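You operate a simulated robot arm through the tools that you are given. There is no shell and no other tool. Be economical: measure what you need, move in short steps, check, and stop when the job is done.

Carry out the task below with a simulated two-armed robot. There is one attempt and no reset: what you move stays moved.

## Task
Stop the green tank's pump, shut the feed, lift the cover onto the grey table and raise the spray frame.
Where things are to end (x, y in the base frame): cover of the green tank within 0.07 m of [-0.04, -1.39].
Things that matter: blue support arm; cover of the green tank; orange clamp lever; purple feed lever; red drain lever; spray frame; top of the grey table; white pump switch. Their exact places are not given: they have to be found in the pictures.

Only the result counts: the job must be done as asked and must still hold three seconds after the hand-in. Knocking over, shifting, dropping, spilling or breaking anything else fails it. A push-on lid holds only when it is set on centred and level and pressed home; a screw cap is set on level and turned clockwise until tight.

## Robot
Two 6-joint arms with two-finger parallel grippers on one trunk, on a base that drives. Base frame: it is fixed to the floor where the robot stands at the start and does not move with it; the origin is under the middle of the robot, x ahead of it, y to its left, z up. Lengths are in m, angles in degrees, forces in N, time in s.
The left shoulder is at the start at [0.08, 0.215, 1.567], the right one opposite. With the tool pointing down near the work surface each hand reaches from about 0.1 to 0.64 m from the robot's upright axis, wherever it stands, measured 20 degrees to its own side. Places, roughly: blue support arm [0.3, -0.7, 0.8]; orange clamp lever [0, -0.8, 0.8]; purple feed lever [0.4, -0.5, 0.8]; red drain lever [0.8, 0.2, 0.2]; spray frame [0.7, -0.3, 0.7]; top of the grey table [0, -1.4, 0.8]; white pump switch [0.6, 0, 0.6]. Payload 3.43 kg a hand.
The TCP of each hand is the grasp point between the finger pads, 0.03 m short of the fingertips. In the tool frame z runs along the fingers and y along their closing line. The gripper opens to 0.094 m. The fingers are 0.028 m wide and 0.01 m thick; the gripper's body (0.05 by 0.096 m) begins 0.055 m behind the TCP.
Orientation is that of the tool frame in the base frame, as a unit quaternion [x, y, z, w]. With the fingers straight down and closing along the base's y, the tool's x points along the base's -x, its y along +y and its z along -z.

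## Interface
- The arms move only by the tool step_arm. It takes "left_steps", "right_steps" or both (then of equal length, played together; a hand with none holds still); each is one flat list of numbers, 7 for each row, row after row: the shift along the tool's x, y, z in m, then the turn, a rotation vector about the tool's x, y, z in degrees, then the opening in per cent of the stroke, from 0 (shut) to 100 (fully open). In form: [dx, dy, dz, rx, ry, rz, gripper, dx, dy, dz, rx, ry, rz, gripper, ...]. A call has 1 to 8 rows; each row shifts and turns the commanded pose from where the row before left it, along the tool's axes as they then stand. Each row takes 0.2 s and may step no farther than 0.05 m and 8.6 degrees from the row before; otherwise, or with a gripper value out of range, the whole call is refused. Where a pose cannot be reached the arm comes as near as it can. A force on the tool above 90 N (or 10 N above the force at the start of the call, whichever is more), or a blocked arm, ends the call early, and 0.2 s more pass. Each finger travels about 0.072 m/s and halts on what it meets, pressing with about 33 N; the grip force reading is that of the motor and also rises with nothing between the fingers. The clock runs only during rows and for 0.2 s after the last one: add rows that do not move to give the fingers time. The reply holds the time, the measured pose of the TCP, the force on the tool along the base axes, the opening and the grip force, in the units named above and with some noise, with the torque about the TCP (base axes, N m) and any sound that the robot's microphone picked up, and new pictures: "show" is both (left out), scene, wrist or none (wrist: the cameras of the hands that moved).
- Cameras (640 x 400 px; columns grow to the right, rows downward): "scene" is now at [0.0798, -0.0473, 1.7106]; the picture's right is [-0.69, -0.72, 0.00], its down [-0.63, 0.60, -0.49] and it looks along [0.35, -0.34, -0.87] (base axes); focal length 286 px, centre (320, 200). "left" rides on the left gripper at [0.076, -0.014, -0.102] in its tool frame; the picture's right is [0.18, 0.98, 0.00], its down [-0.75, 0.14, -0.64] and it looks along [-0.63, 0.12, 0.77] (tool axes); focal length 243 px, centre (320, 200). "right" rides on the right gripper at [0.076, 0.014, -0.102] in its tool frame; the picture's right is [-0.18, 0.98, 0.00], its down [-0.75, -0.14, -0.64] and it looks along [-0.63, -0.12, 0.77] (tool axes); focal length 243 px, centre (320, 200).
- raise_lower(by): slides the trunk up (or, below 0, down) by that many m; the arms and the scene camera ride with it, the base frame stays. It gives what a move gives, with no picture.
- steer(legs): drives the robot by 1 to 6 legs, each [ahead, left, turn to the left] in m, m and degrees, along the robot's own axes; the way and the turn of a leg run together, so that a leg with both is an arc; at most 1.5 m and 180 degrees a leg. The arms and the cameras ride along, it lands a little off, and it stops where it bumps. It gives what a move gives, and a new picture of the scene camera.
- head_to(pan, tilt): turns the head with the scene camera to pan (to the left, within 86 degrees either way) and tilt (down, from -29 to 69), counted from straight ahead of the robot. It gives what a move gives, and a new picture of the scene camera.
- point_at(camera, pixels): for up to 12 pixels [column, row] of the newest picture of that camera ("zoom" is the newest enlarged one), the place [x, y, z] in the base frame of the surface seen there, good to about 0.003 m. The clock stands still meanwhile.
- enlarge(camera, box): a new picture of the part [left, top, right, bottom] of that camera's present view, enlarged. The clock stands still meanwhile.
- job_done(): hands the job in; it is judged then, once.

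Work in short steps. Measure before you move; look again where a grasp or a placing could have gone wrong, and mend it. You have 80 turns and 260 pictures in all, those below and enlarged ones among them. Open the grippers and draw the arms clear of the work before you hand the job in, unless the task says otherwise; then end with one line.

The tools are called as name(argument=value, ...) on one line, values as JSON. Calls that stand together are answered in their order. step_arm: Moves the arms, as the interface text tells. Its arguments: {"type":"object","properties":{"left_steps":{"type":"array","items":{"type":"number"}},"right_steps":{"type":"array","items":{"type":"number"}},"show":{"type":"string","enum":["both","scene","wrist","none"]}},"required":[]} The other tools are called the same way: raise_lower (by) slides the trunk up or down; steer (legs) drives the base; head_to (pan, tilt) turns the head that bears the scene camera; point_at (camera, pixels) gives the place of the surface under pixels of a picture; enlarge (camera, box) takes an enlarged picture of a part of a camera's view; job_done () hands the job in.

At the start:

```text
time_s: 0.0
left_tcp_pos: [0.6335, -0.0747, 1.1802]
left_tool_rot: [0.0, 1.0, -0.001, -0.001]
left_contact_force: [0.7, -0.8, -0.1]
left_torque: [-0.01, -0.02, 0.03]
left_width: 0.0941
left_grip_force: 0.0
right_tcp_pos: [0.3535, -0.5415, 0.9986]
right_tool_rot: [0.0, 1.0, 0.0, 0.0]
right_contact_force: [-0.1, -0.1, -0.2]
right_torque: [0.02, 0.01, 0.0]
right_width: 0.0942
right_grip_force: 0.1
trunk travel left (down, up): [-0.797, 0.043]
robot x, y, heading: [0.0009, -0.0044, -0.1]
head pan, tilt: [-43.8, 60.6]
```

scene: 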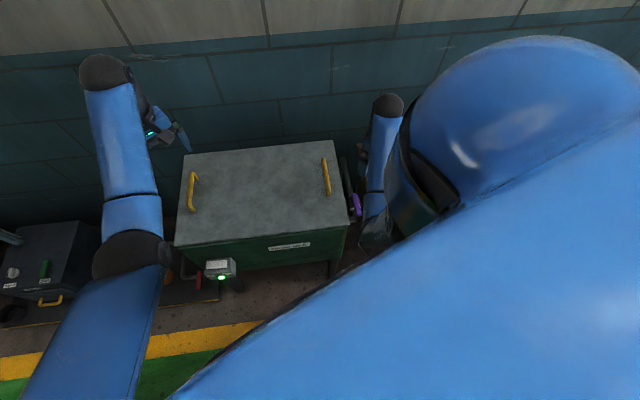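
right: 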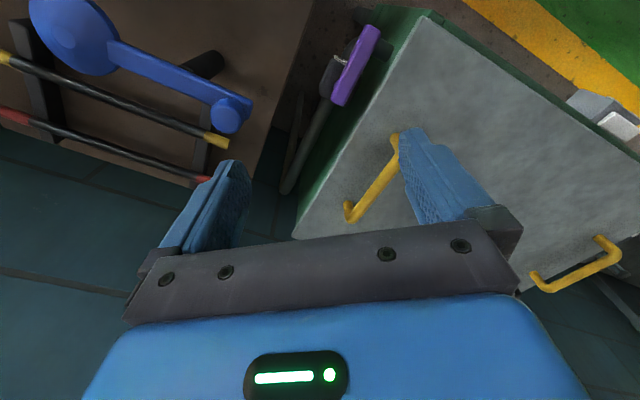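
left: 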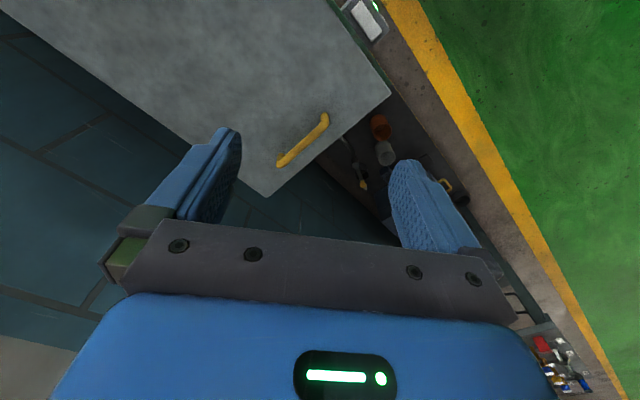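

The scene shows a green tank with grey cover and two yellow handles, the pump switch near (220,268) and a purple lever at (355,205). I'll measure the main features first.

point_at(camera="scene", pixels=[[193, 173], [191, 208], [324, 161], [328, 192], [184, 156], [334, 142], [347, 222], [178, 245], [217, 265], [221, 277], [355, 205], [197, 280]])

point_at(camera="right", pixels=[[395, 140], [350, 215], [372, 35], [340, 95], [325, 90], [285, 185], [230, 115], [80, 40], [215, 140], [10, 60], [210, 65], [600, 245]])

enlarge(camera="scene", box=[140, 130, 400, 300])

enlarge(camera="right", box=[0, 0, 420, 260])

```text
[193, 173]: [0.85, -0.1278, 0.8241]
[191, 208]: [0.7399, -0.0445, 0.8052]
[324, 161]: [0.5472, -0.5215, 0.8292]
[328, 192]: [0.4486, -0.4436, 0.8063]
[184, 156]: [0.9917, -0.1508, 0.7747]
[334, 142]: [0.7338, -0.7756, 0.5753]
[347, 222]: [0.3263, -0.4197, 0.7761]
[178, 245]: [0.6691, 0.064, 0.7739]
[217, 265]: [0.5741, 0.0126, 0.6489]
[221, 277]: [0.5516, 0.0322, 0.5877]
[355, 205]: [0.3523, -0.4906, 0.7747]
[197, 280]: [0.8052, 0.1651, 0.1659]
```

```text
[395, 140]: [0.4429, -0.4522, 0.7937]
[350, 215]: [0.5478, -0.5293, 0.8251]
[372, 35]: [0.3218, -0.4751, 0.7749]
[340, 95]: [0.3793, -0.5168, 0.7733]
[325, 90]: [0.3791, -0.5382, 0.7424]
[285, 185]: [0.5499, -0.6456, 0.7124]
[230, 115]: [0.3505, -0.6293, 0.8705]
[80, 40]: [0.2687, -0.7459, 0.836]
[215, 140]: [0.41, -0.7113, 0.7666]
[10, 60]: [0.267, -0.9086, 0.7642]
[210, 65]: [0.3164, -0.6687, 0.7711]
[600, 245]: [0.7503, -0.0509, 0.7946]
```

```text
2.35 times, centred on (270, 215) of scene
```

zoom: 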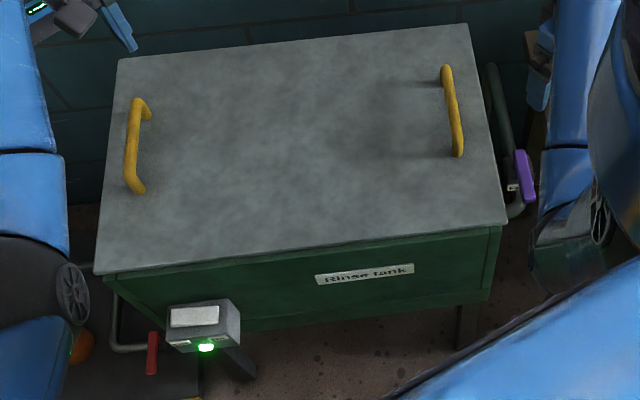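

```text
1.52 times, centred on (210, 130) of right
```

zoom: 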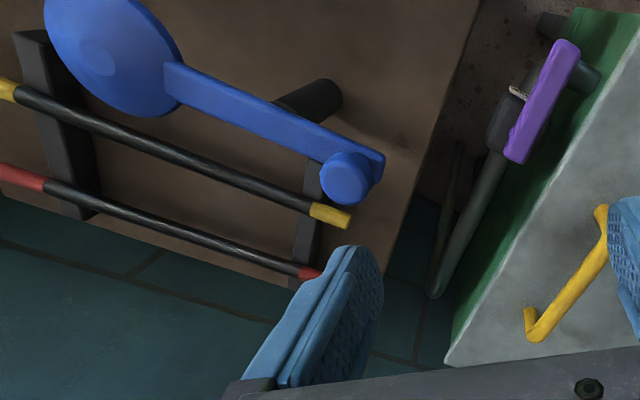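

The cover has two handles about 0.50 m apart, centred near (0.795,-0.086) and (0.497,-0.487). Next I look to the right for the blue support arm, orange lever and table.

head_to(pan=-80, tilt=40)

enlarge(camera="left", box=[240, 0, 640, 250])

```text
time_s: 1.0
left_tcp_pos: [0.6334, -0.0757, 1.1792]
left_tool_rot: [0.0, 1.0, 0.001, 0.0]
left_contact_force: [-0.2, 0.2, 0.8]
left_torque: [0.03, 0.01, 0.0]
left_width: 0.094
left_grip_force: 0.1
right_tcp_pos: [0.3528, -0.5422, 0.9992]
right_tool_rot: [0.0, 1.0, 0.0, 0.0]
right_contact_force: [0.5, 0.1, 0.0]
right_torque: [0.0, 0.0, -0.04]
right_width: 0.094
right_grip_force: 0.0
trunk travel left (down, up): [-0.797, 0.043]
robot x, y, heading: [0.0005, -0.0027, 0.0]
head pan, tilt: [-80.0, 40.0]
```

scene: 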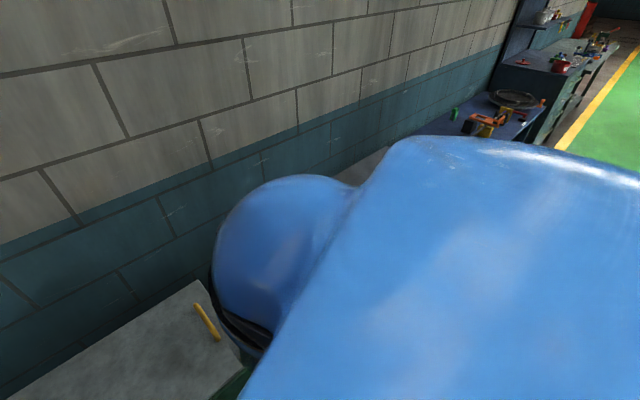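

```text
1.60 times, centred on (440, 125) of left
```

zoom: 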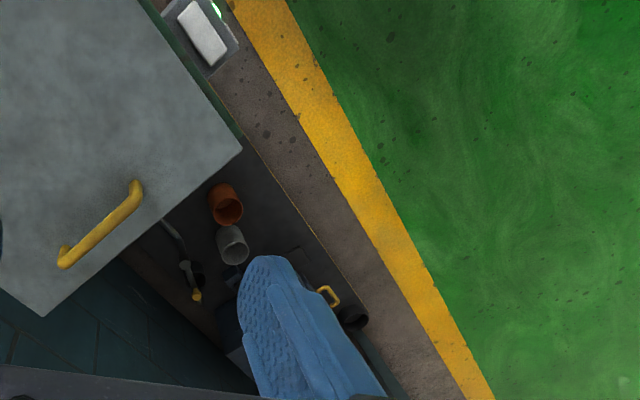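

The upper arm blocks the view. I back away from the tank 0.35 m and turn to face it squarely (wall normal about -35°).

steer(legs=[[-0.29, 0.2, 0], [0, 0, -35.5]])

head_to(pan=-35, tilt=45)

```text
time_s: 5.0
left_tcp_pos: [0.1768, -0.2297, 1.1792]
left_tool_rot: [0.311, 0.95, 0.0, 0.0]
left_contact_force: [-0.7, -1.2, 0.6]
left_torque: [0.0, -0.03, 0.01]
left_width: 0.0939
left_grip_force: 0.1
right_tcp_pos: [-0.3259, -0.4421, 0.9993]
right_tool_rot: [0.311, 0.95, 0.0, 0.0]
right_contact_force: [0.1, 0.3, -0.7]
right_torque: [0.0, 0.01, 0.01]
right_width: 0.094
right_grip_force: 0.0
trunk travel left (down, up): [-0.797, 0.043]
robot x, y, heading: [-0.2895, 0.2019, -36.4]
head pan, tilt: [-80.0, 40.0]
```

scene: 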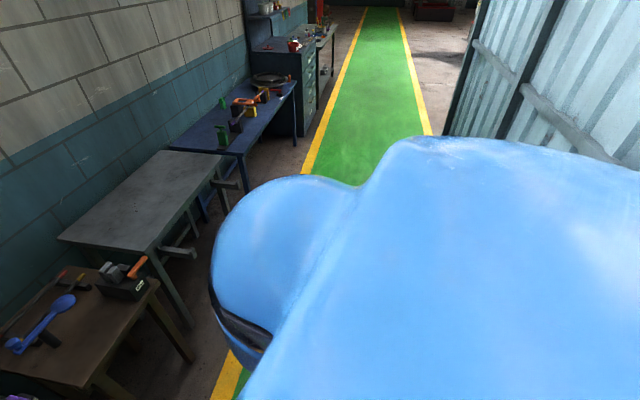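

```text
time_s: 6.1
left_tcp_pos: [0.1766, -0.2315, 1.1806]
left_tool_rot: [0.311, 0.95, 0.0, 0.0]
left_contact_force: [0.3, 0.0, 0.2]
left_torque: [-0.03, -0.01, -0.01]
left_width: 0.094
left_grip_force: 0.0
right_tcp_pos: [-0.3255, -0.4425, 0.9999]
right_tool_rot: [0.311, 0.95, 0.0, 0.0]
right_contact_force: [0.1, 0.0, 0.4]
right_torque: [0.0, -0.04, 0.03]
right_width: 0.0939
right_grip_force: 0.0
trunk travel left (down, up): [-0.797, 0.043]
robot x, y, heading: [-0.2919, 0.2015, -36.1]
head pan, tilt: [-35.0, 45.0]
```

scene: 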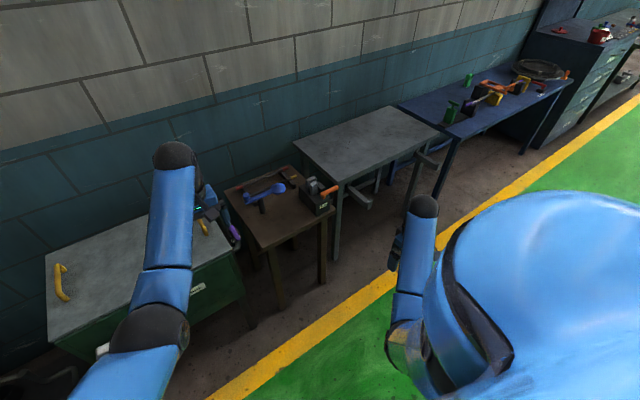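

Now the brown bench with the blue arm and the orange-handled clamp (325,190) and the grey table are visible. I enlarge and measure.

enlarge(camera="scene", box=[190, 90, 450, 260])

point_at(camera="scene", pixels=[[295, 142], [391, 107], [438, 132], [342, 184], [313, 185], [330, 187], [278, 188], [250, 198], [330, 212], [225, 190], [268, 246], [292, 170]])

```text
2.35 times, centred on (320, 175) of scene
```

zoom: 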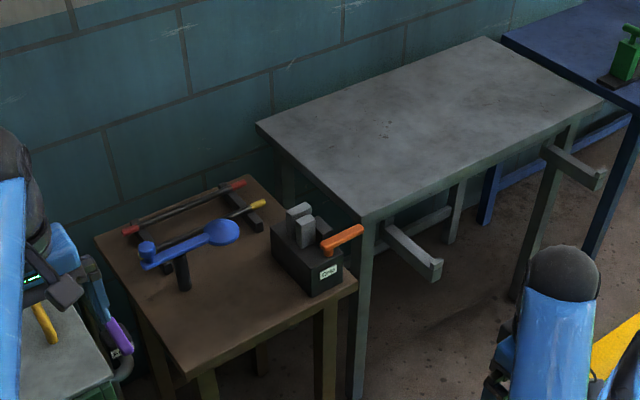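

```text
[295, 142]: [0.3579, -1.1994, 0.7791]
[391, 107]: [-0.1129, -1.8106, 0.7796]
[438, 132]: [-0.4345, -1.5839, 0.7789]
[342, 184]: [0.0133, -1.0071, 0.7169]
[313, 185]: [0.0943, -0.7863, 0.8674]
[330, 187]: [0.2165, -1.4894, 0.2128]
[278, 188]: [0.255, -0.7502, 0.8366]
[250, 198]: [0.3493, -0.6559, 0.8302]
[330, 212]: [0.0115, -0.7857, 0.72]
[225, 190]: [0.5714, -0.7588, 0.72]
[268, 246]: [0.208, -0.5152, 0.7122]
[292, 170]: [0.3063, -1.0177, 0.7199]
```

I look closely at the clamp, blue arm and pump switch labels.

enlarge(camera="scene", box=[225, 155, 345, 225])

head_to(pan=5, tilt=45)

```text
5.33 times, centred on (285, 190) of scene
```

zoom: 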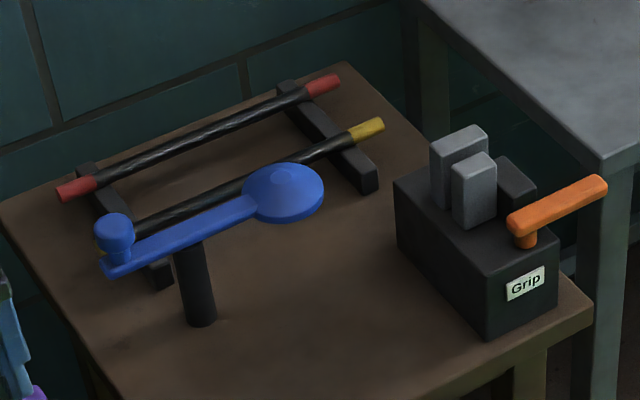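

```text
time_s: 7.2
left_tcp_pos: [0.1768, -0.2315, 1.1803]
left_tool_rot: [0.311, 0.95, 0.0, 0.0]
left_contact_force: [0.4, 0.5, 0.0]
left_torque: [0.01, -0.02, -0.02]
left_width: 0.094
left_grip_force: 0.0
right_tcp_pos: [-0.3266, -0.4414, 0.9998]
right_tool_rot: [0.31, 0.951, -0.001, 0.0]
right_contact_force: [-0.6, -0.2, 0.5]
right_torque: [0.02, 0.01, 0.01]
right_width: 0.0942
right_grip_force: 0.1
trunk travel left (down, up): [-0.797, 0.043]
robot x, y, heading: [-0.2925, 0.2033, -36.0]
head pan, tilt: [5.0, 45.0]
```

scene: 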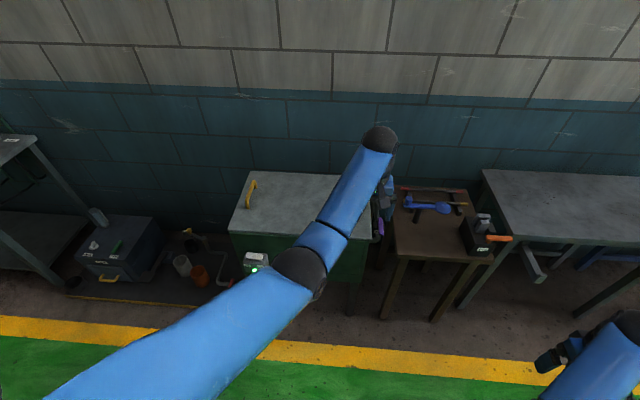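

I enlarge the pump switch and the tank.

enlarge(camera="scene", box=[225, 235, 305, 285])

point_at(camera="zoom", pixels=[[180, 130], [320, 140], [240, 160], [240, 210], [240, 260], [240, 280], [180, 220], [330, 220]])

```text
8.00 times, centred on (265, 260) of scene
```

zoom: 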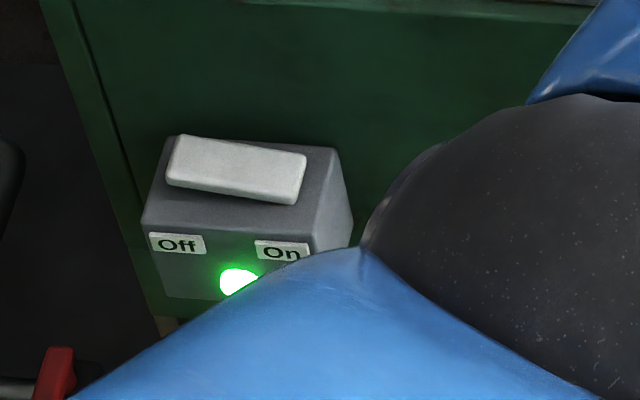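

```text
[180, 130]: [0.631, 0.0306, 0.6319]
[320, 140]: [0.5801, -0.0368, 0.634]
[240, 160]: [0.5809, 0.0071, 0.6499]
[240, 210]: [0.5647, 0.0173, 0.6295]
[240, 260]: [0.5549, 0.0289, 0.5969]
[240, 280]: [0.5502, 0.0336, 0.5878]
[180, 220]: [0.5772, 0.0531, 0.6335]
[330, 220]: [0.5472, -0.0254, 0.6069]
```

The rocker is up on its left (Off) end; I must press that end down. I measure the ends.

point_at(camera="zoom", pixels=[[180, 145], [178, 172], [195, 160], [215, 165], [265, 172], [290, 180], [298, 165], [290, 195], [155, 200], [320, 160]])

point_at(camera="scene", pixels=[[251, 172], [229, 231], [254, 182], [248, 206], [380, 229], [370, 278], [340, 174]])

```text
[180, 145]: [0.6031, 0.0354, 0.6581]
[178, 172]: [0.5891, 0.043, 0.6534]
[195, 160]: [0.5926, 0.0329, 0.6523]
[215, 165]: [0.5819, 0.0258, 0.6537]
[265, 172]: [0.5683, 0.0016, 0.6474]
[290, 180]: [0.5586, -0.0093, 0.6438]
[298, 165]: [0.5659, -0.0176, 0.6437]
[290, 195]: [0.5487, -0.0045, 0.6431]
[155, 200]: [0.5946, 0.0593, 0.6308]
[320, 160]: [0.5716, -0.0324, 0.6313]
```

```text
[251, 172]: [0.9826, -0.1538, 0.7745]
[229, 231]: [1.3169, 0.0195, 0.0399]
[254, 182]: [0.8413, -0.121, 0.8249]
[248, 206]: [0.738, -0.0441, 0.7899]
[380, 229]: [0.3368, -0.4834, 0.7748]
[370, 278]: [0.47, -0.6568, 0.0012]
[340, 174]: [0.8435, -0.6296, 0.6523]
```

The cover edge is about 5 cm behind the switch, so pressing down from above with a closed gripper works. First I draw the arms in so that I can drive near the tank without hitting the wall.

step_arm(left_steps=[0.0225, 0.035, 0, 0, 0, 0, 100, 0.0225, 0.035, 0, 0, 0, 0, 100, 0.0225, 0.035, 0, 0, 0, 0, 80, 0.0225, 0.035, 0, 0, 0, 0, 50, 0.0225, 0.035, 0, 0, 0, 0, 20, 0.0225, 0.035, 0, 0, 0, 0, 0, 0.0225, 0.035, 0, 0, 0, 0, 0, 0.0225, 0.035, 0, 0, 0, 0, 0], right_steps=[0, 0.03, -0.01, 0, 0, 0, 100, 0, 0.03, -0.01, 0, 0, 0, 100, 0, 0.03, -0.01, 0, 0, 0, 100, 0, 0.03, -0.01, 0, 0, 0, 100, 0, 0.03, -0.01, 0, 0, 0, 100, 0, 0.03, -0.01, 0, 0, 0, 100, 0, 0.03, -0.01, 0, 0, 0, 100, 0, 0.03, -0.01, 0, 0, 0, 100], show="none")

steer(legs=[[0, 0.149, 0], [0.3, 0, 0.5]])

```text
time_s: 9.0
left_tcp_pos: [0.272, -0.0011, 1.0562]
left_tool_rot: [0.311, 0.951, -0.002, 0.001]
left_contact_force: [0.8, 0.2, -0.6]
left_torque: [-0.01, -0.01, 0.0]
left_width: 0.0
left_grip_force: 32.9
left hand out of reach, approached as far as the arm can: row 1, 2, 3, 4, 5, 6, 7, 8
right_tcp_pos: [-0.182, -0.2525, 0.9998]
right_tool_rot: [0.313, 0.95, -0.002, 0.002]
right_contact_force: [-0.4, 0.5, -0.2]
right_torque: [0.01, -0.01, -0.03]
right_width: 0.0941
right_grip_force: 0.1
right hand out of reach, approached as far as the arm can: row 2, 3, 4, 5, 6, 7, 8
trunk travel left (down, up): [-0.797, 0.043]
robot x, y, heading: [-0.293, 0.2031, -36.0]
head pan, tilt: [5.0, 45.0]
```

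```text
time_s: 12.0
left_tcp_pos: [0.5999, -0.0535, 1.0568]
left_tool_rot: [0.306, 0.952, -0.001, 0.002]
left_contact_force: [-0.5, 0.2, -0.5]
left_torque: [-0.03, 0.02, 0.02]
left_width: 0.0002
left_grip_force: 33.4
right_tcp_pos: [0.1475, -0.3085, 0.9992]
right_tool_rot: [0.306, 0.952, -0.002, 0.003]
right_contact_force: [-0.1, 0.1, -0.6]
right_torque: [0.0, -0.01, 0.0]
right_width: 0.0939
right_grip_force: 0.0
trunk travel left (down, up): [-0.797, 0.043]
robot x, y, heading: [0.0399, 0.1497, -35.6]
head pan, tilt: [5.0, 45.0]
```

scene: 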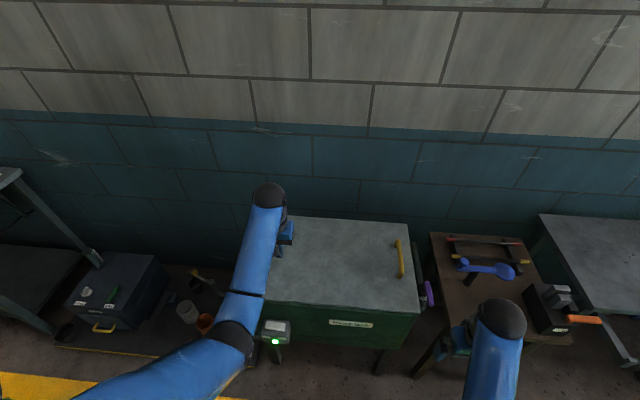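

From here the switch is about 0.52 ahead and 0.23 left, well in reach of the left hand. I bring the closed left hand over the Off end, staying high.

step_arm(left_steps=[0.034, 0.034, 0, 0, 0, 0, 0, 0.034, 0.033, 0, 0, 0, 0, 0, 0, 0, 0.05, 0, 0, 0, 0, 0, 0, 0.05, 0, 0, 0, 0, 0, 0, 0.05, 0, 0, 0, 0, 0, 0, 0.05, 0, 0, 0, 0, 0, 0, 0.05, 0, 0, 0, 0, 0, 0, 0.03, 0, 0, 0, 0], show="both")

```text
time_s: 13.8
left_tcp_pos: [0.5989, 0.0308, 0.7443]
left_tool_rot: [0.306, 0.952, -0.001, 0.002]
left_contact_force: [0.8, 0.5, -0.7]
left_torque: [0.01, -0.01, 0.02]
left_width: 0.0001
left_grip_force: 33.1
left hand out of reach, approached as far as the arm can: row 1, 2
right_tcp_pos: [0.1499, -0.3107, 0.9991]
right_tool_rot: [0.307, 0.952, -0.002, 0.002]
right_contact_force: [-0.2, 0.4, 0.0]
right_torque: [-0.01, 0.0, 0.02]
right_width: 0.0943
right_grip_force: 0.0
trunk travel left (down, up): [-0.797, 0.043]
robot x, y, heading: [0.0397, 0.1459, -35.9]
head pan, tilt: [5.0, 45.0]
```

scene: 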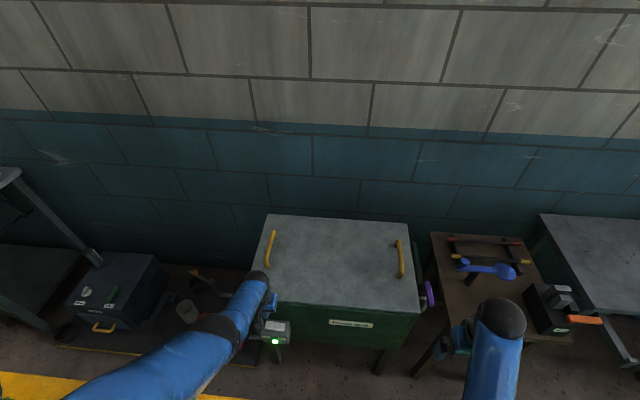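
left: 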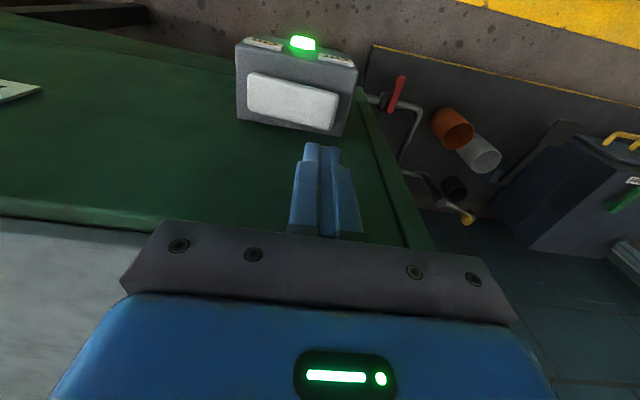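

The hand is above the switch, with its Off end at the right in the left camera. I back off 18 mm, tilt 15° and descend to just above it.

step_arm(left_steps=[0.018, 0, 0, 0, 0, 0, 0, 0, 0, 0, 0, -7.5, 0, 0, 0, 0, 0, 0, -7.5, 0, 0, 0.0065, 0, 0.0242, 0, 0, 0, 0, 0.0065, 0, 0.0242, 0, 0, 0, 0, 0, 0, 0, 0, 0, 0, 0], show="wrist")

```text
time_s: 15.2
left_tcp_pos: [0.5817, 0.042, 0.6976]
left_tool_rot: [0.305, 0.943, -0.041, 0.125]
left_contact_force: [-0.5, -0.5, 0.4]
left_torque: [0.02, 0.01, -0.02]
left_width: 0.0
left_grip_force: 33.0
right_tcp_pos: [0.1492, -0.3097, 0.9991]
right_tool_rot: [0.306, 0.952, -0.002, 0.001]
right_contact_force: [-0.3, 0.4, -0.2]
right_torque: [0.0, 0.01, -0.01]
right_width: 0.0944
right_grip_force: 0.1
trunk travel left (down, up): [-0.797, 0.043]
robot x, y, heading: [0.0345, 0.1475, -35.5]
head pan, tilt: [5.0, 45.0]
```

left: 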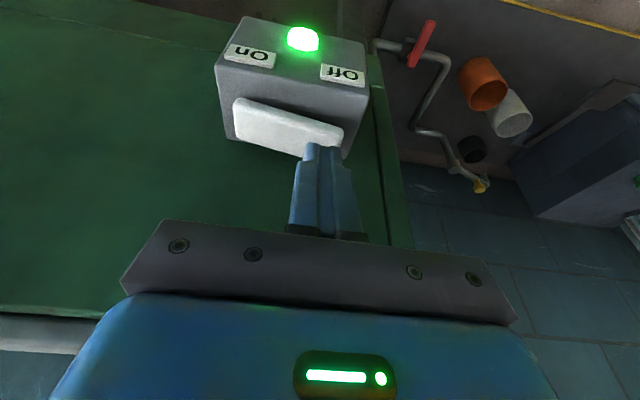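

The tips are over the Off end; I press down in small steps.

step_arm(left_steps=[0.0016, 0, 0.0058, 0, 0, 0, 0, 0.0016, 0, 0.0058, 0, 0, 0, 0, 0.0016, 0, 0.0058, 0, 0, 0, 0, 0.0013, 0, 0.0048, 0, 0, 0, 0, 0.001, 0, 0.004, 0, 0, 0, 0], show="wrist")

```text
time_s: 16.4
left_tcp_pos: [0.5776, 0.0444, 0.6883]
left_tool_rot: [0.304, 0.944, -0.04, 0.125]
left_contact_force: [0.2, -0.5, -0.3]
left_torque: [-0.01, -0.03, 0.0]
left_width: 0.0001
left_grip_force: 33.0
left hand out of reach, approached as far as the arm can: row 1, 2, 3, 4
right_tcp_pos: [0.1488, -0.3111, 0.9987]
right_tool_rot: [0.307, 0.952, -0.001, 0.002]
right_contact_force: [-0.3, 0.8, 0.9]
right_torque: [0.0, 0.03, -0.03]
right_width: 0.0938
right_grip_force: 0.0
trunk travel left (down, up): [-0.797, 0.043]
robot x, y, heading: [0.0354, 0.1479, -35.7]
head pan, tilt: [5.0, 45.0]
```

left: 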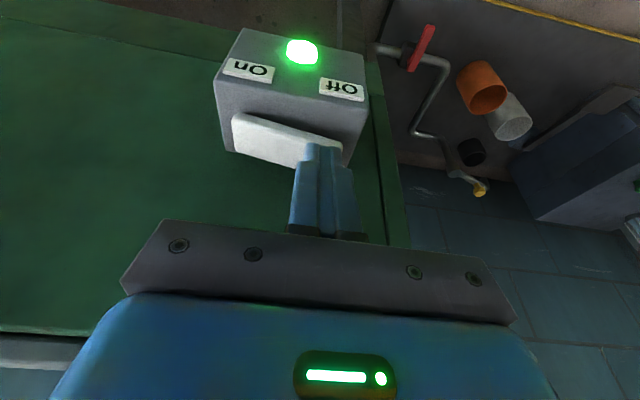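

The arm is at its downward reach limit; the trunk can supply the press. I lower it 18 mm.

raise_lower(by=-0.018)

enlarge(camera="left", box=[180, 20, 420, 170])

```text
time_s: 17.1
left_tcp_pos: [0.5769, 0.0452, 0.6769]
left_tool_rot: [0.303, 0.943, -0.041, 0.13]
left_contact_force: [-8.9, 16.9, 59.8]
left_torque: [-0.09, 0.37, -0.16]
left_width: 0.0
left_grip_force: 32.8
right_tcp_pos: [0.1444, -0.3077, 0.9831]
right_tool_rot: [0.308, 0.951, -0.001, 0.004]
right_contact_force: [-0.1, 0.1, 0.3]
right_torque: [0.0, -0.01, 0.02]
right_width: 0.0939
right_grip_force: 0.0
trunk travel left (down, up): [-0.779, 0.061]
robot x, y, heading: [0.0372, 0.1467, -35.6]
head pan, tilt: [5.0, 45.0]
```

```text
2.67 times, centred on (300, 95) of left
```

zoom: 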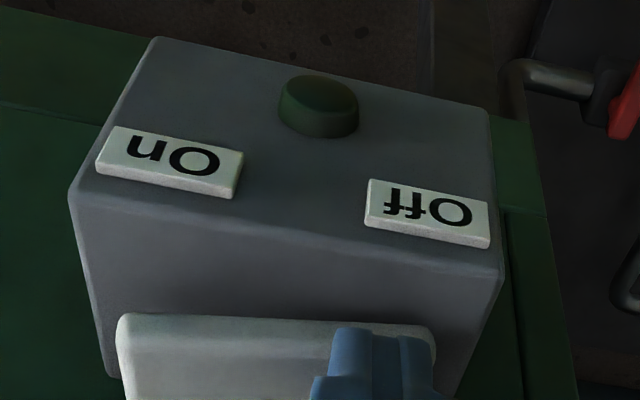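

The light is out: the pump is stopped. I raise the trunk and lift the left hand, undoing the tilt.

raise_lower(by=0.03)

step_arm(left_steps=[0, 0, -0.02, 0, 0, 0, 0, -0.013, 0, -0.048, 0, 0, 0, 0, -0.013, 0, -0.048, 0, 0, 0, 0, -0.013, 0, -0.048, 0, 7.5, 0, 50, 0, 0, -0.04, 0, 7.5, 0, 100, 0, 0, -0.03, 0, 0, 0, 100], show="scene")

enlarge(camera="scene", box=[380, 230, 480, 330])

```text
time_s: 17.8
left_tcp_pos: [0.5749, 0.0452, 0.703]
left_tool_rot: [0.304, 0.943, -0.04, 0.125]
left_contact_force: [0.3, 0.5, -0.6]
left_torque: [-0.01, 0.0, -0.05]
left_width: 0.0
left_grip_force: 33.0
right_tcp_pos: [0.1463, -0.3098, 1.0116]
right_tool_rot: [0.308, 0.951, -0.001, 0.002]
right_contact_force: [-0.9, -0.2, -1.0]
right_torque: [0.0, 0.01, -0.03]
right_width: 0.0942
right_grip_force: 0.0
trunk travel left (down, up): [-0.809, 0.031]
robot x, y, heading: [0.0383, 0.1466, -35.9]
head pan, tilt: [5.0, 45.0]
```

```text
time_s: 19.2
left_tcp_pos: [0.5675, 0.051, 0.9393]
left_tool_rot: [0.306, 0.952, -0.001, 0.001]
left_contact_force: [1.0, -0.1, 0.1]
left_torque: [-0.01, 0.0, -0.02]
left_width: 0.0936
left_grip_force: 0.0
right_tcp_pos: [0.1484, -0.3099, 1.0102]
right_tool_rot: [0.307, 0.952, -0.001, 0.002]
right_contact_force: [0.5, -0.2, 0.6]
right_torque: [0.01, 0.01, -0.03]
right_width: 0.0938
right_grip_force: 0.1
trunk travel left (down, up): [-0.809, 0.031]
robot x, y, heading: [0.0387, 0.1448, -35.6]
head pan, tilt: [5.0, 45.0]
```

scene: 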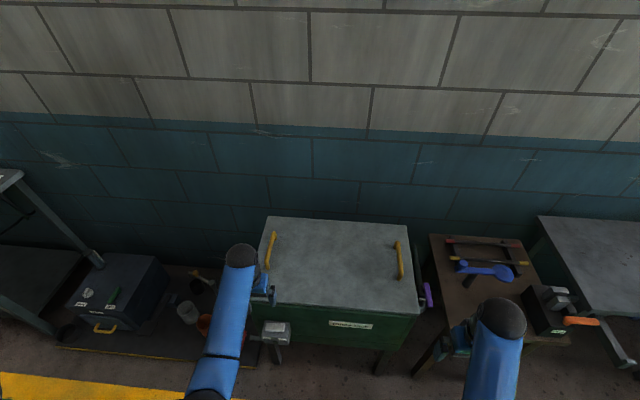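

```text
4.00 times, centred on (430, 280) of scene
```

zoom: 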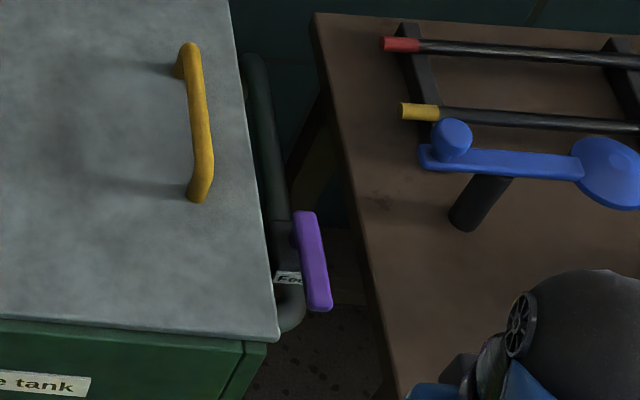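

The purple lever lies parallel to the pipe (open). I bring the right hand closer to view how it's pivoted.

step_arm(right_steps=[-0.04, -0.006, 0.01, 0, 0, 0, 100, -0.04, -0.006, 0.01, 0, 0, 0, 100, -0.04, -0.006, 0.01, 0, 0, 0, 100, -0.04, -0.006, 0.01, 0, 0, 0, 50, -0.04, -0.006, 0.01, 0, 0, 0, 0], show="both")

enlarge(camera="right", box=[160, 20, 480, 220])

```text
time_s: 20.4
left_tcp_pos: [0.5689, 0.0505, 0.938]
left_tool_rot: [0.307, 0.952, 0.0, 0.0]
left_contact_force: [-0.8, 0.3, -0.5]
left_torque: [0.01, 0.0, 0.0]
left_width: 0.094
left_grip_force: 0.0
right_tcp_pos: [0.2929, -0.4543, 0.959]
right_tool_rot: [0.307, 0.952, -0.002, 0.001]
right_contact_force: [-0.2, 0.1, 0.3]
right_torque: [-0.01, 0.02, 0.02]
right_width: 0.0121
right_grip_force: 0.3
trunk travel left (down, up): [-0.809, 0.031]
robot x, y, heading: [0.0397, 0.145, -35.4]
head pan, tilt: [5.0, 45.0]
```

scene: 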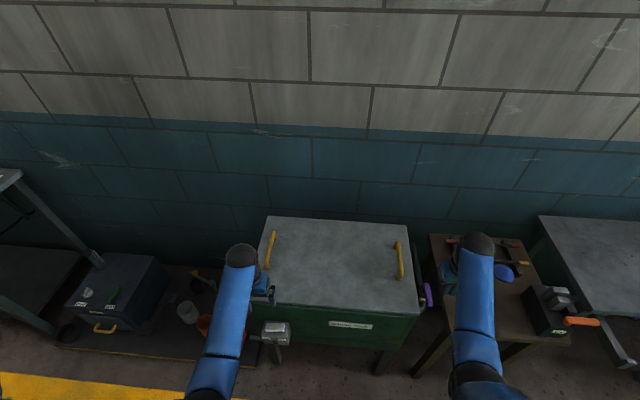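
right: 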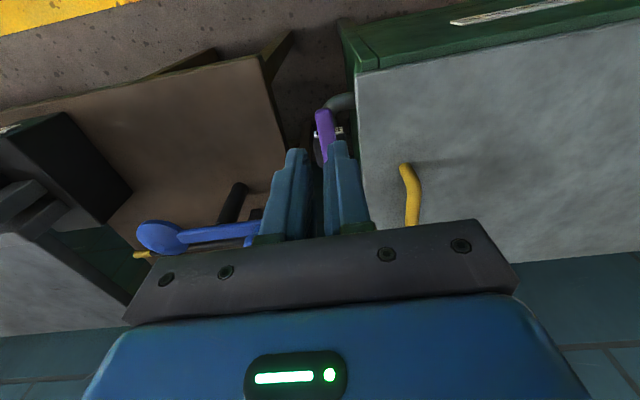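

```text
2.00 times, centred on (320, 120) of right
```

zoom: 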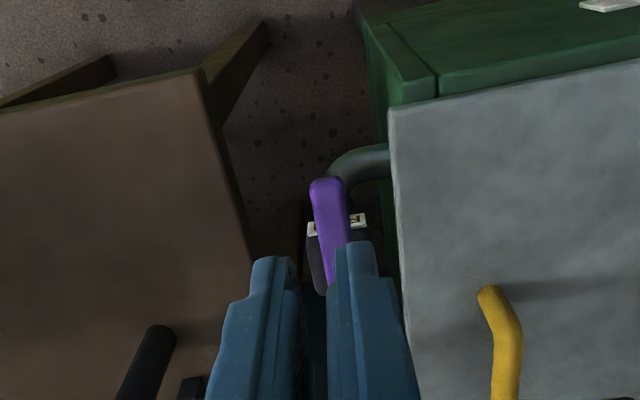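

I enlarge the lever from the scene camera.

enlarge(camera="scene", box=[400, 265, 450, 325])

point_at(camera="zoom", pixels=[[300, 120], [320, 150], [355, 230], [360, 270], [240, 245], [270, 150], [250, 180], [180, 120]])

```text
6.67 times, centred on (425, 295) of scene
```

zoom: 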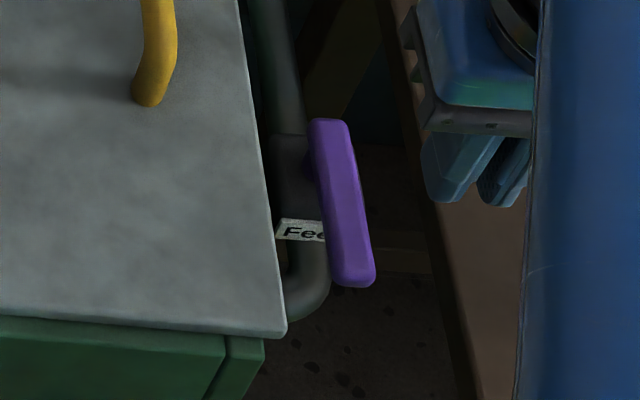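

```text
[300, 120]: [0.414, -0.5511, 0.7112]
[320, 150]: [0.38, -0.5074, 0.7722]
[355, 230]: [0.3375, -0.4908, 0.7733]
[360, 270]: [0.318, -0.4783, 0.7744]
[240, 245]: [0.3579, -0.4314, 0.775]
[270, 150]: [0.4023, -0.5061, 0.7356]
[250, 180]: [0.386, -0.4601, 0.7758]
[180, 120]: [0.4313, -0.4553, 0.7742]
```

The lever's pivot is at its far end (~(0.385,-0.515)), so its free end must swing away from the tank to the right. It's slightly too far away, so I pull the right hand back and drive 0.17 m closer.

step_arm(right_steps=[0.04, 0.008, 0, 0, 0, 0, 0, 0.04, 0.008, 0, 0, 0, 0, 0, 0.04, 0.008, 0, 0, 0, 0, 0, 0.02, 0.005, 0, 0, 0, 0, 0], show="none")

steer(legs=[[0.1, 0, 0], [0.07, 0, 0]])

enlarge(camera="right", box=[160, 20, 480, 220])

```text
time_s: 21.4
left_tcp_pos: [0.5669, 0.0499, 0.9388]
left_tool_rot: [0.306, 0.952, 0.0, 0.002]
left_contact_force: [-0.1, -0.1, 0.3]
left_torque: [-0.06, -0.02, -0.01]
left_width: 0.094
left_grip_force: 0.0
right_tcp_pos: [0.1947, -0.3466, 0.9604]
right_tool_rot: [0.307, 0.952, -0.002, 0.002]
right_contact_force: [-0.4, 0.3, 1.0]
right_torque: [0.0, -0.03, 0.01]
right_width: 0.0
right_grip_force: 32.8
trunk travel left (down, up): [-0.809, 0.031]
robot x, y, heading: [0.0359, 0.1471, -35.9]
head pan, tilt: [5.0, 45.0]
```

```text
time_s: 23.2
left_tcp_pos: [0.6929, -0.0405, 0.9458]
left_tool_rot: [0.308, 0.951, -0.003, 0.007]
left_contact_force: [-1.3, 1.9, 0.4]
left_torque: [-0.04, -0.08, 0.03]
left_width: 0.0938
left_grip_force: 0.1
right_tcp_pos: [0.3199, -0.4376, 0.9674]
right_tool_rot: [0.307, 0.952, -0.002, 0.009]
right_contact_force: [-1.1, 0.3, 0.0]
right_torque: [-0.06, -0.07, 0.0]
right_width: 0.0
right_grip_force: 33.8
trunk travel left (down, up): [-0.809, 0.031]
robot x, y, heading: [0.1752, 0.0488, -35.4]
head pan, tilt: [5.0, 45.0]
```

scene: 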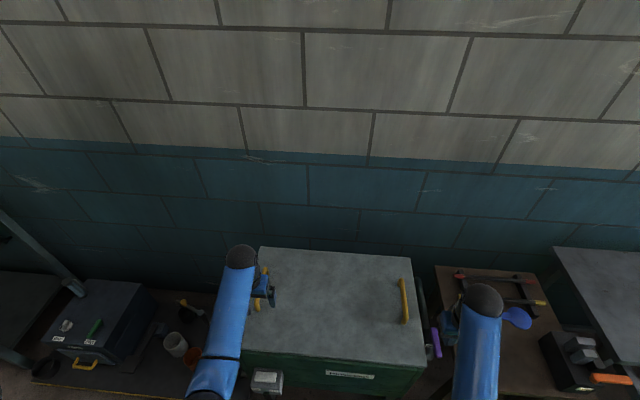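

```text
2.00 times, centred on (320, 120) of right
```

zoom: 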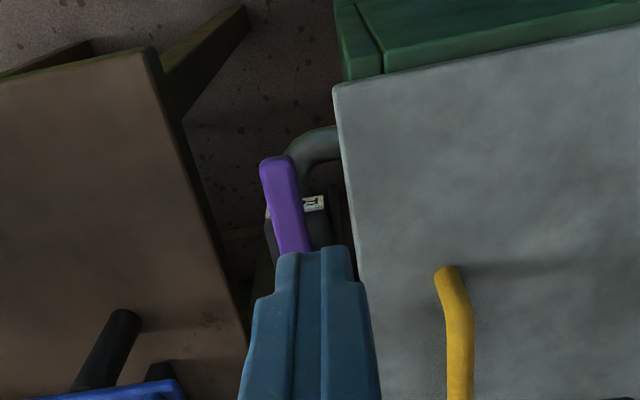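

The closed right fingers are just above the lever's left side. I move 31 mm ahead and descend into the gap between lever and cover, stopping above for a check.

step_arm(right_steps=[-0.031, -0.002, 0, 0, 0, 0, 0, 0, 0, 0.05, 0, 0, 0, 0, 0, 0, 0.05, 0, 0, 0, 0, 0, 0, 0.045, 0, 0, 0, 0, 0, 0, 0, 0, 0, 0, 0], show="wrist")

enlarge(camera="right", box=[240, 80, 400, 180])

```text
time_s: 24.4
left_tcp_pos: [0.704, -0.0484, 0.9382]
left_tool_rot: [0.308, 0.951, 0.0, 0.0]
left_contact_force: [0.6, 0.2, 0.6]
left_torque: [-0.03, 0.03, 0.03]
left_width: 0.0938
left_grip_force: 0.1
right_tcp_pos: [0.3553, -0.4663, 0.816]
right_tool_rot: [0.308, 0.951, -0.001, 0.001]
right_contact_force: [-0.3, 0.4, 0.0]
right_torque: [0.0, 0.03, 0.02]
right_width: 0.0
right_grip_force: 32.9
trunk travel left (down, up): [-0.809, 0.031]
robot x, y, heading: [0.1747, 0.0489, -36.1]
head pan, tilt: [5.0, 45.0]
```

right: 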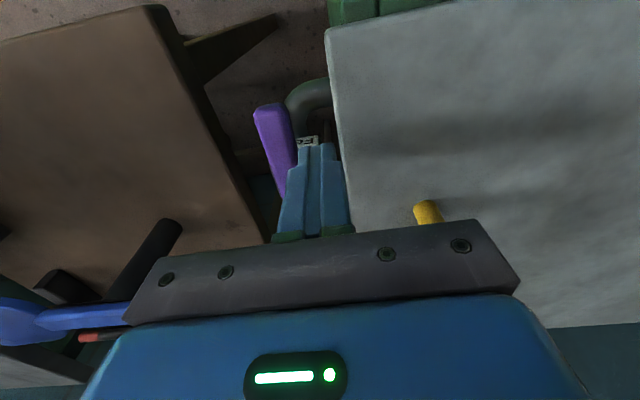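

```text
4.00 times, centred on (320, 130) of right
```

zoom: 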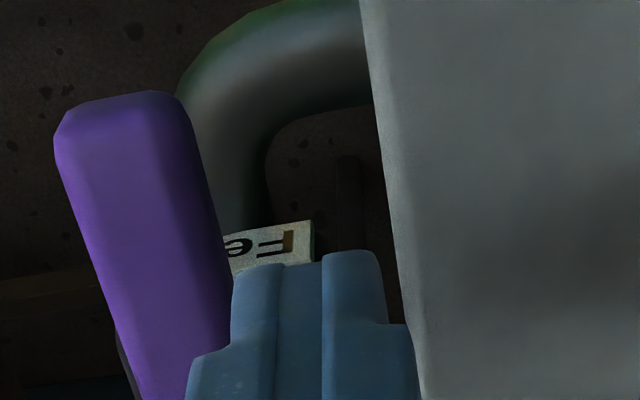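

Gap is good. I back off 9 mm, descend 34 mm beside the lever and start the swing to the right.

step_arm(right_steps=[0.009, 0, 0.017, 0, 0, 0, 0, 0, 0, 0.017, 0, 0, 0, 0, 0, 0, 0, 0, 0, 0, 0, 0.001, -0.016, 0, 0, 0, 0, 0, 0.0005, -0.016, 0, 0, 0, 0, 0, -0.007, -0.021, 0, 0, 0, 0, 0], show="wrist")

```text
time_s: 25.8
left_tcp_pos: [0.7034, -0.0482, 0.9393]
left_tool_rot: [0.307, 0.952, 0.0, 0.0]
left_contact_force: [-0.1, -0.7, -0.3]
left_torque: [0.0, 0.0, -0.02]
left_width: 0.094
left_grip_force: 0.0
right_tcp_pos: [0.3196, -0.5072, 0.7813]
right_tool_rot: [0.307, 0.952, 0.0, 0.001]
right_contact_force: [0.5, 0.3, 0.4]
right_torque: [0.03, -0.03, 0.03]
right_width: 0.0002
right_grip_force: 32.7
trunk travel left (down, up): [-0.809, 0.031]
robot x, y, heading: [0.1753, 0.0478, -35.6]
head pan, tilt: [5.0, 45.0]
```

right: 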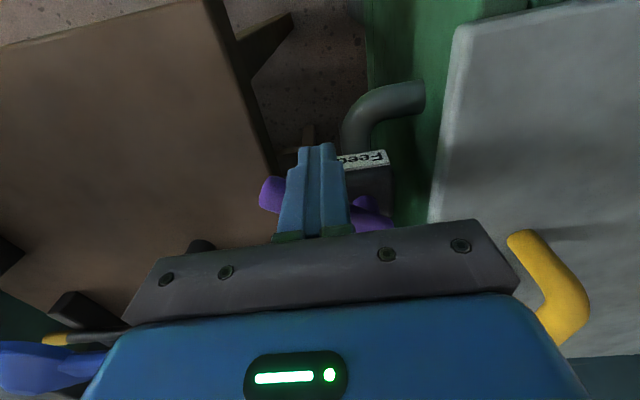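

The lever is following the push. I continue the arc to the crosswise position.

step_arm(right_steps=[-0.0136, -0.017, 0, 0, 0, 0, 0, -0.019, -0.012, 0, 0, 0, 0, 0, -0.0085, -0.003, 0, 0, 0, 0, 0, 0, 0, 0, 0, 0, 0, 0], show="wrist")

enlarge(camera="scene", box=[400, 280, 480, 360])

```text
time_s: 26.8
left_tcp_pos: [0.7003, -0.0443, 0.9407]
left_tool_rot: [0.308, 0.951, -0.002, 0.001]
left_contact_force: [0.0, 0.1, 0.2]
left_torque: [0.02, 0.0, 0.0]
left_width: 0.0943
left_grip_force: 0.0
right_tcp_pos: [0.3272, -0.5455, 0.7798]
right_tool_rot: [0.308, 0.951, 0.006, -0.005]
right_contact_force: [-29.9, 32.5, 0.2]
right_torque: [0.31, 0.07, 0.12]
right_width: 0.0001
right_grip_force: 33.6
trunk travel left (down, up): [-0.809, 0.031]
robot x, y, heading: [0.1694, 0.0436, -36.0]
head pan, tilt: [5.0, 45.0]
```

right: 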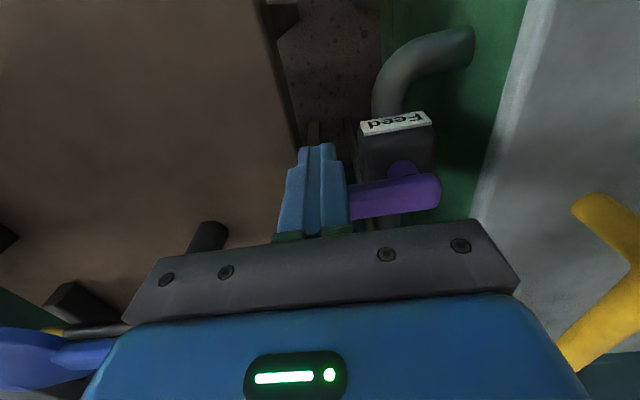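

```text
5.00 times, centred on (440, 320) of scene
```

zoom: 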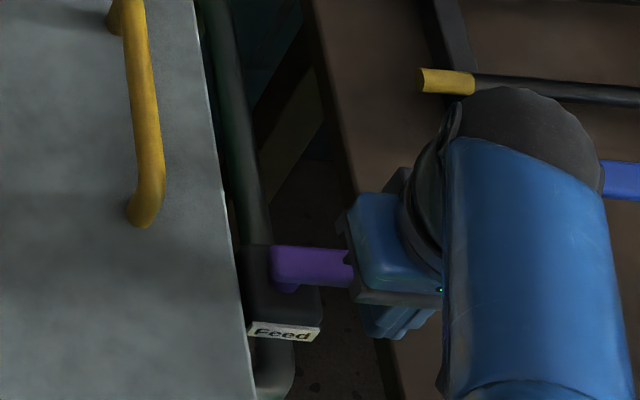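

The lever is now crosswise and against its stop (about 44 N). I back off, lift the right hand and open it, then measure the handles.

step_arm(right_steps=[0.025, 0, 0, 0, 0, 0, 0, 0, 0, -0.05, 0, 0, 0, 0, 0, 0, -0.05, 0, 0, 0, 0, 0, 0, -0.05, 0, 0, 0, 50, 0, 0, 0, 0, 0, 0, 100, 0, 0, 0, 0, 0, 0, 100], show="both")

enlarge(camera="scene", box=[230, 230, 470, 390])

point_at(camera="zoom", pixels=[[452, 130], [458, 155], [463, 185], [468, 215], [470, 235], [100, 100], [95, 115], [85, 135], [500, 260], [80, 60], [470, 60], [430, 180]])

```text
time_s: 28.2
left_tcp_pos: [0.7041, -0.0482, 0.9379]
left_tool_rot: [0.307, 0.952, 0.0, 0.001]
left_contact_force: [-1.0, 0.2, 0.0]
left_torque: [0.01, 0.01, 0.02]
left_width: 0.094
left_grip_force: 0.0
right_tcp_pos: [0.3158, -0.5414, 0.9317]
right_tool_rot: [0.307, 0.952, -0.001, 0.001]
right_contact_force: [-0.5, -0.7, -0.6]
right_torque: [0.0, -0.03, 0.02]
right_width: 0.0938
right_grip_force: 0.0
trunk travel left (down, up): [-0.809, 0.031]
robot x, y, heading: [0.1701, 0.0509, -35.7]
head pan, tilt: [5.0, 45.0]
```

scene: 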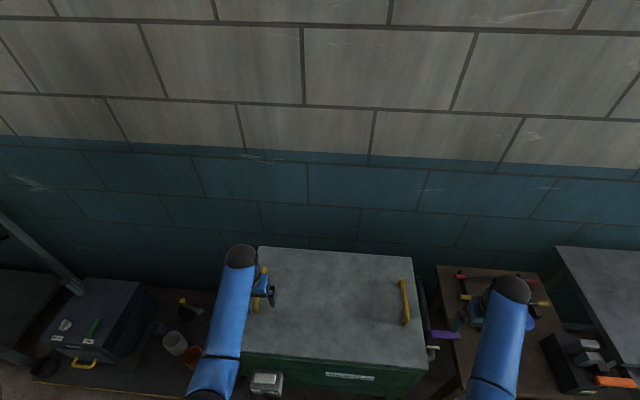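
right: 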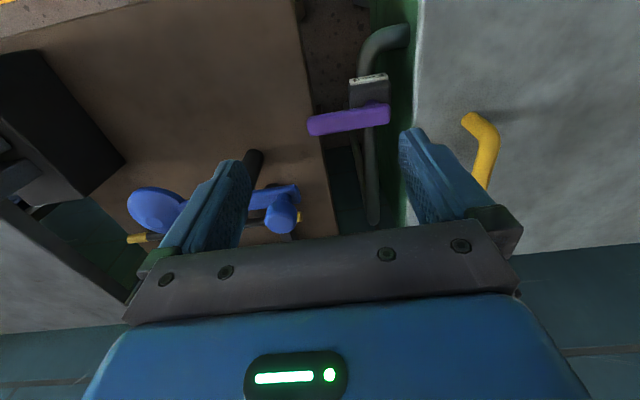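

```text
2.50 times, centred on (350, 310) of scene
```

zoom: 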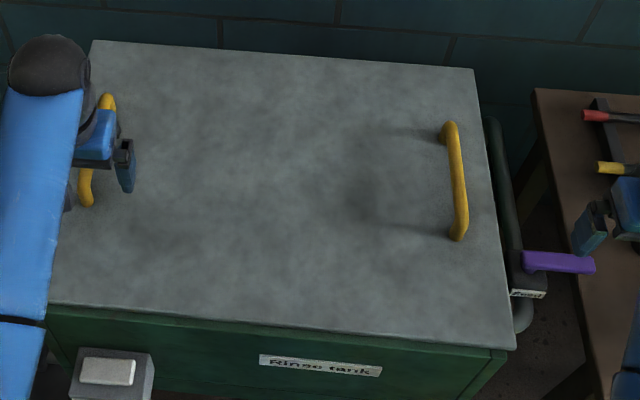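

```text
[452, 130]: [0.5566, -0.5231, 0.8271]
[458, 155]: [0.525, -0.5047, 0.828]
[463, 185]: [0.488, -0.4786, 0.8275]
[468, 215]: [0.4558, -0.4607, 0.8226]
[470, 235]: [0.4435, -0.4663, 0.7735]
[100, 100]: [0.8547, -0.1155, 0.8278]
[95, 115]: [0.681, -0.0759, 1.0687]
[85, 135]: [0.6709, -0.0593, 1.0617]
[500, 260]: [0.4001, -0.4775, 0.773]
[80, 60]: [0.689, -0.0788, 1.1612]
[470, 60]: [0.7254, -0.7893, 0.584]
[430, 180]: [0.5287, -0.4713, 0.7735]
```

Handle mid-points: right (0.5025,-0.490), left (0.797,-0.082), bar top z 0.828. I move both open hands above them.

step_arm(left_steps=[-0.0238, 0.0067, 0, 0, 0, 0, 100, -0.0238, 0.0067, 0, 0, 0, 0, 100, -0.0238, 0.0067, 0, 0, 0, 0, 100, -0.0238, 0.0067, 0, 0, 0, 0, 100, 0, 0, 0.03, 0, 0, 0, 100, 0, 0, 0.02, 0, 0, 0, 100], right_steps=[-0.0305, 0.0375, 0, 0, 0, 0, 100, -0.0305, 0.0375, 0, 0, 0, 0, 100, -0.0305, 0.0375, 0, 0, 0, 0, 100, -0.0305, 0.0375, 0, 0, 0, 0, 100, 0, 0, 0.03, 0, 0, 0, 100, 0, 0, 0.014, 0, 0, 0, 100], show="wrist")

```text
time_s: 29.6
left_tcp_pos: [0.7966, -0.0819, 0.8899]
left_tool_rot: [0.308, 0.951, -0.001, 0.001]
left_contact_force: [-0.2, 0.2, 0.1]
left_torque: [-0.03, -0.02, -0.01]
left_width: 0.0941
left_grip_force: 0.1
right_tcp_pos: [0.5008, -0.4913, 0.8893]
right_tool_rot: [0.308, 0.951, 0.0, 0.0]
right_contact_force: [0.2, -0.2, -0.4]
right_torque: [0.02, 0.01, 0.01]
right_width: 0.094
right_grip_force: 0.1
trunk travel left (down, up): [-0.809, 0.031]
robot x, y, heading: [0.172, 0.0509, -35.6]
head pan, tilt: [5.0, 45.0]
```

right: 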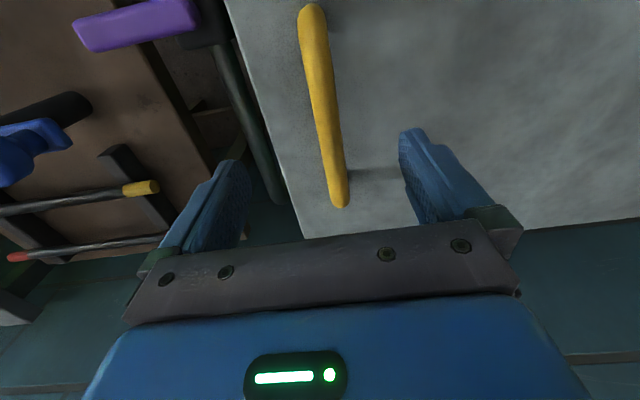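
left: 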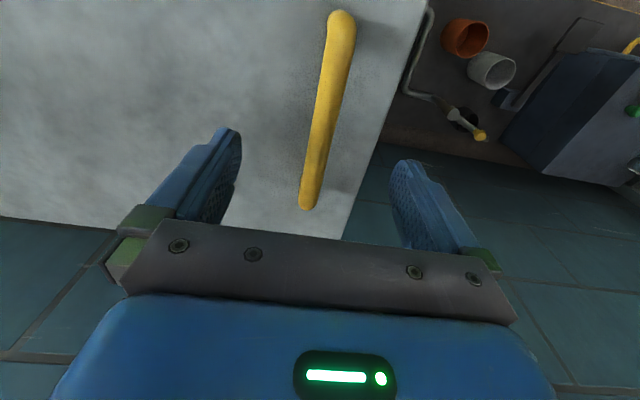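

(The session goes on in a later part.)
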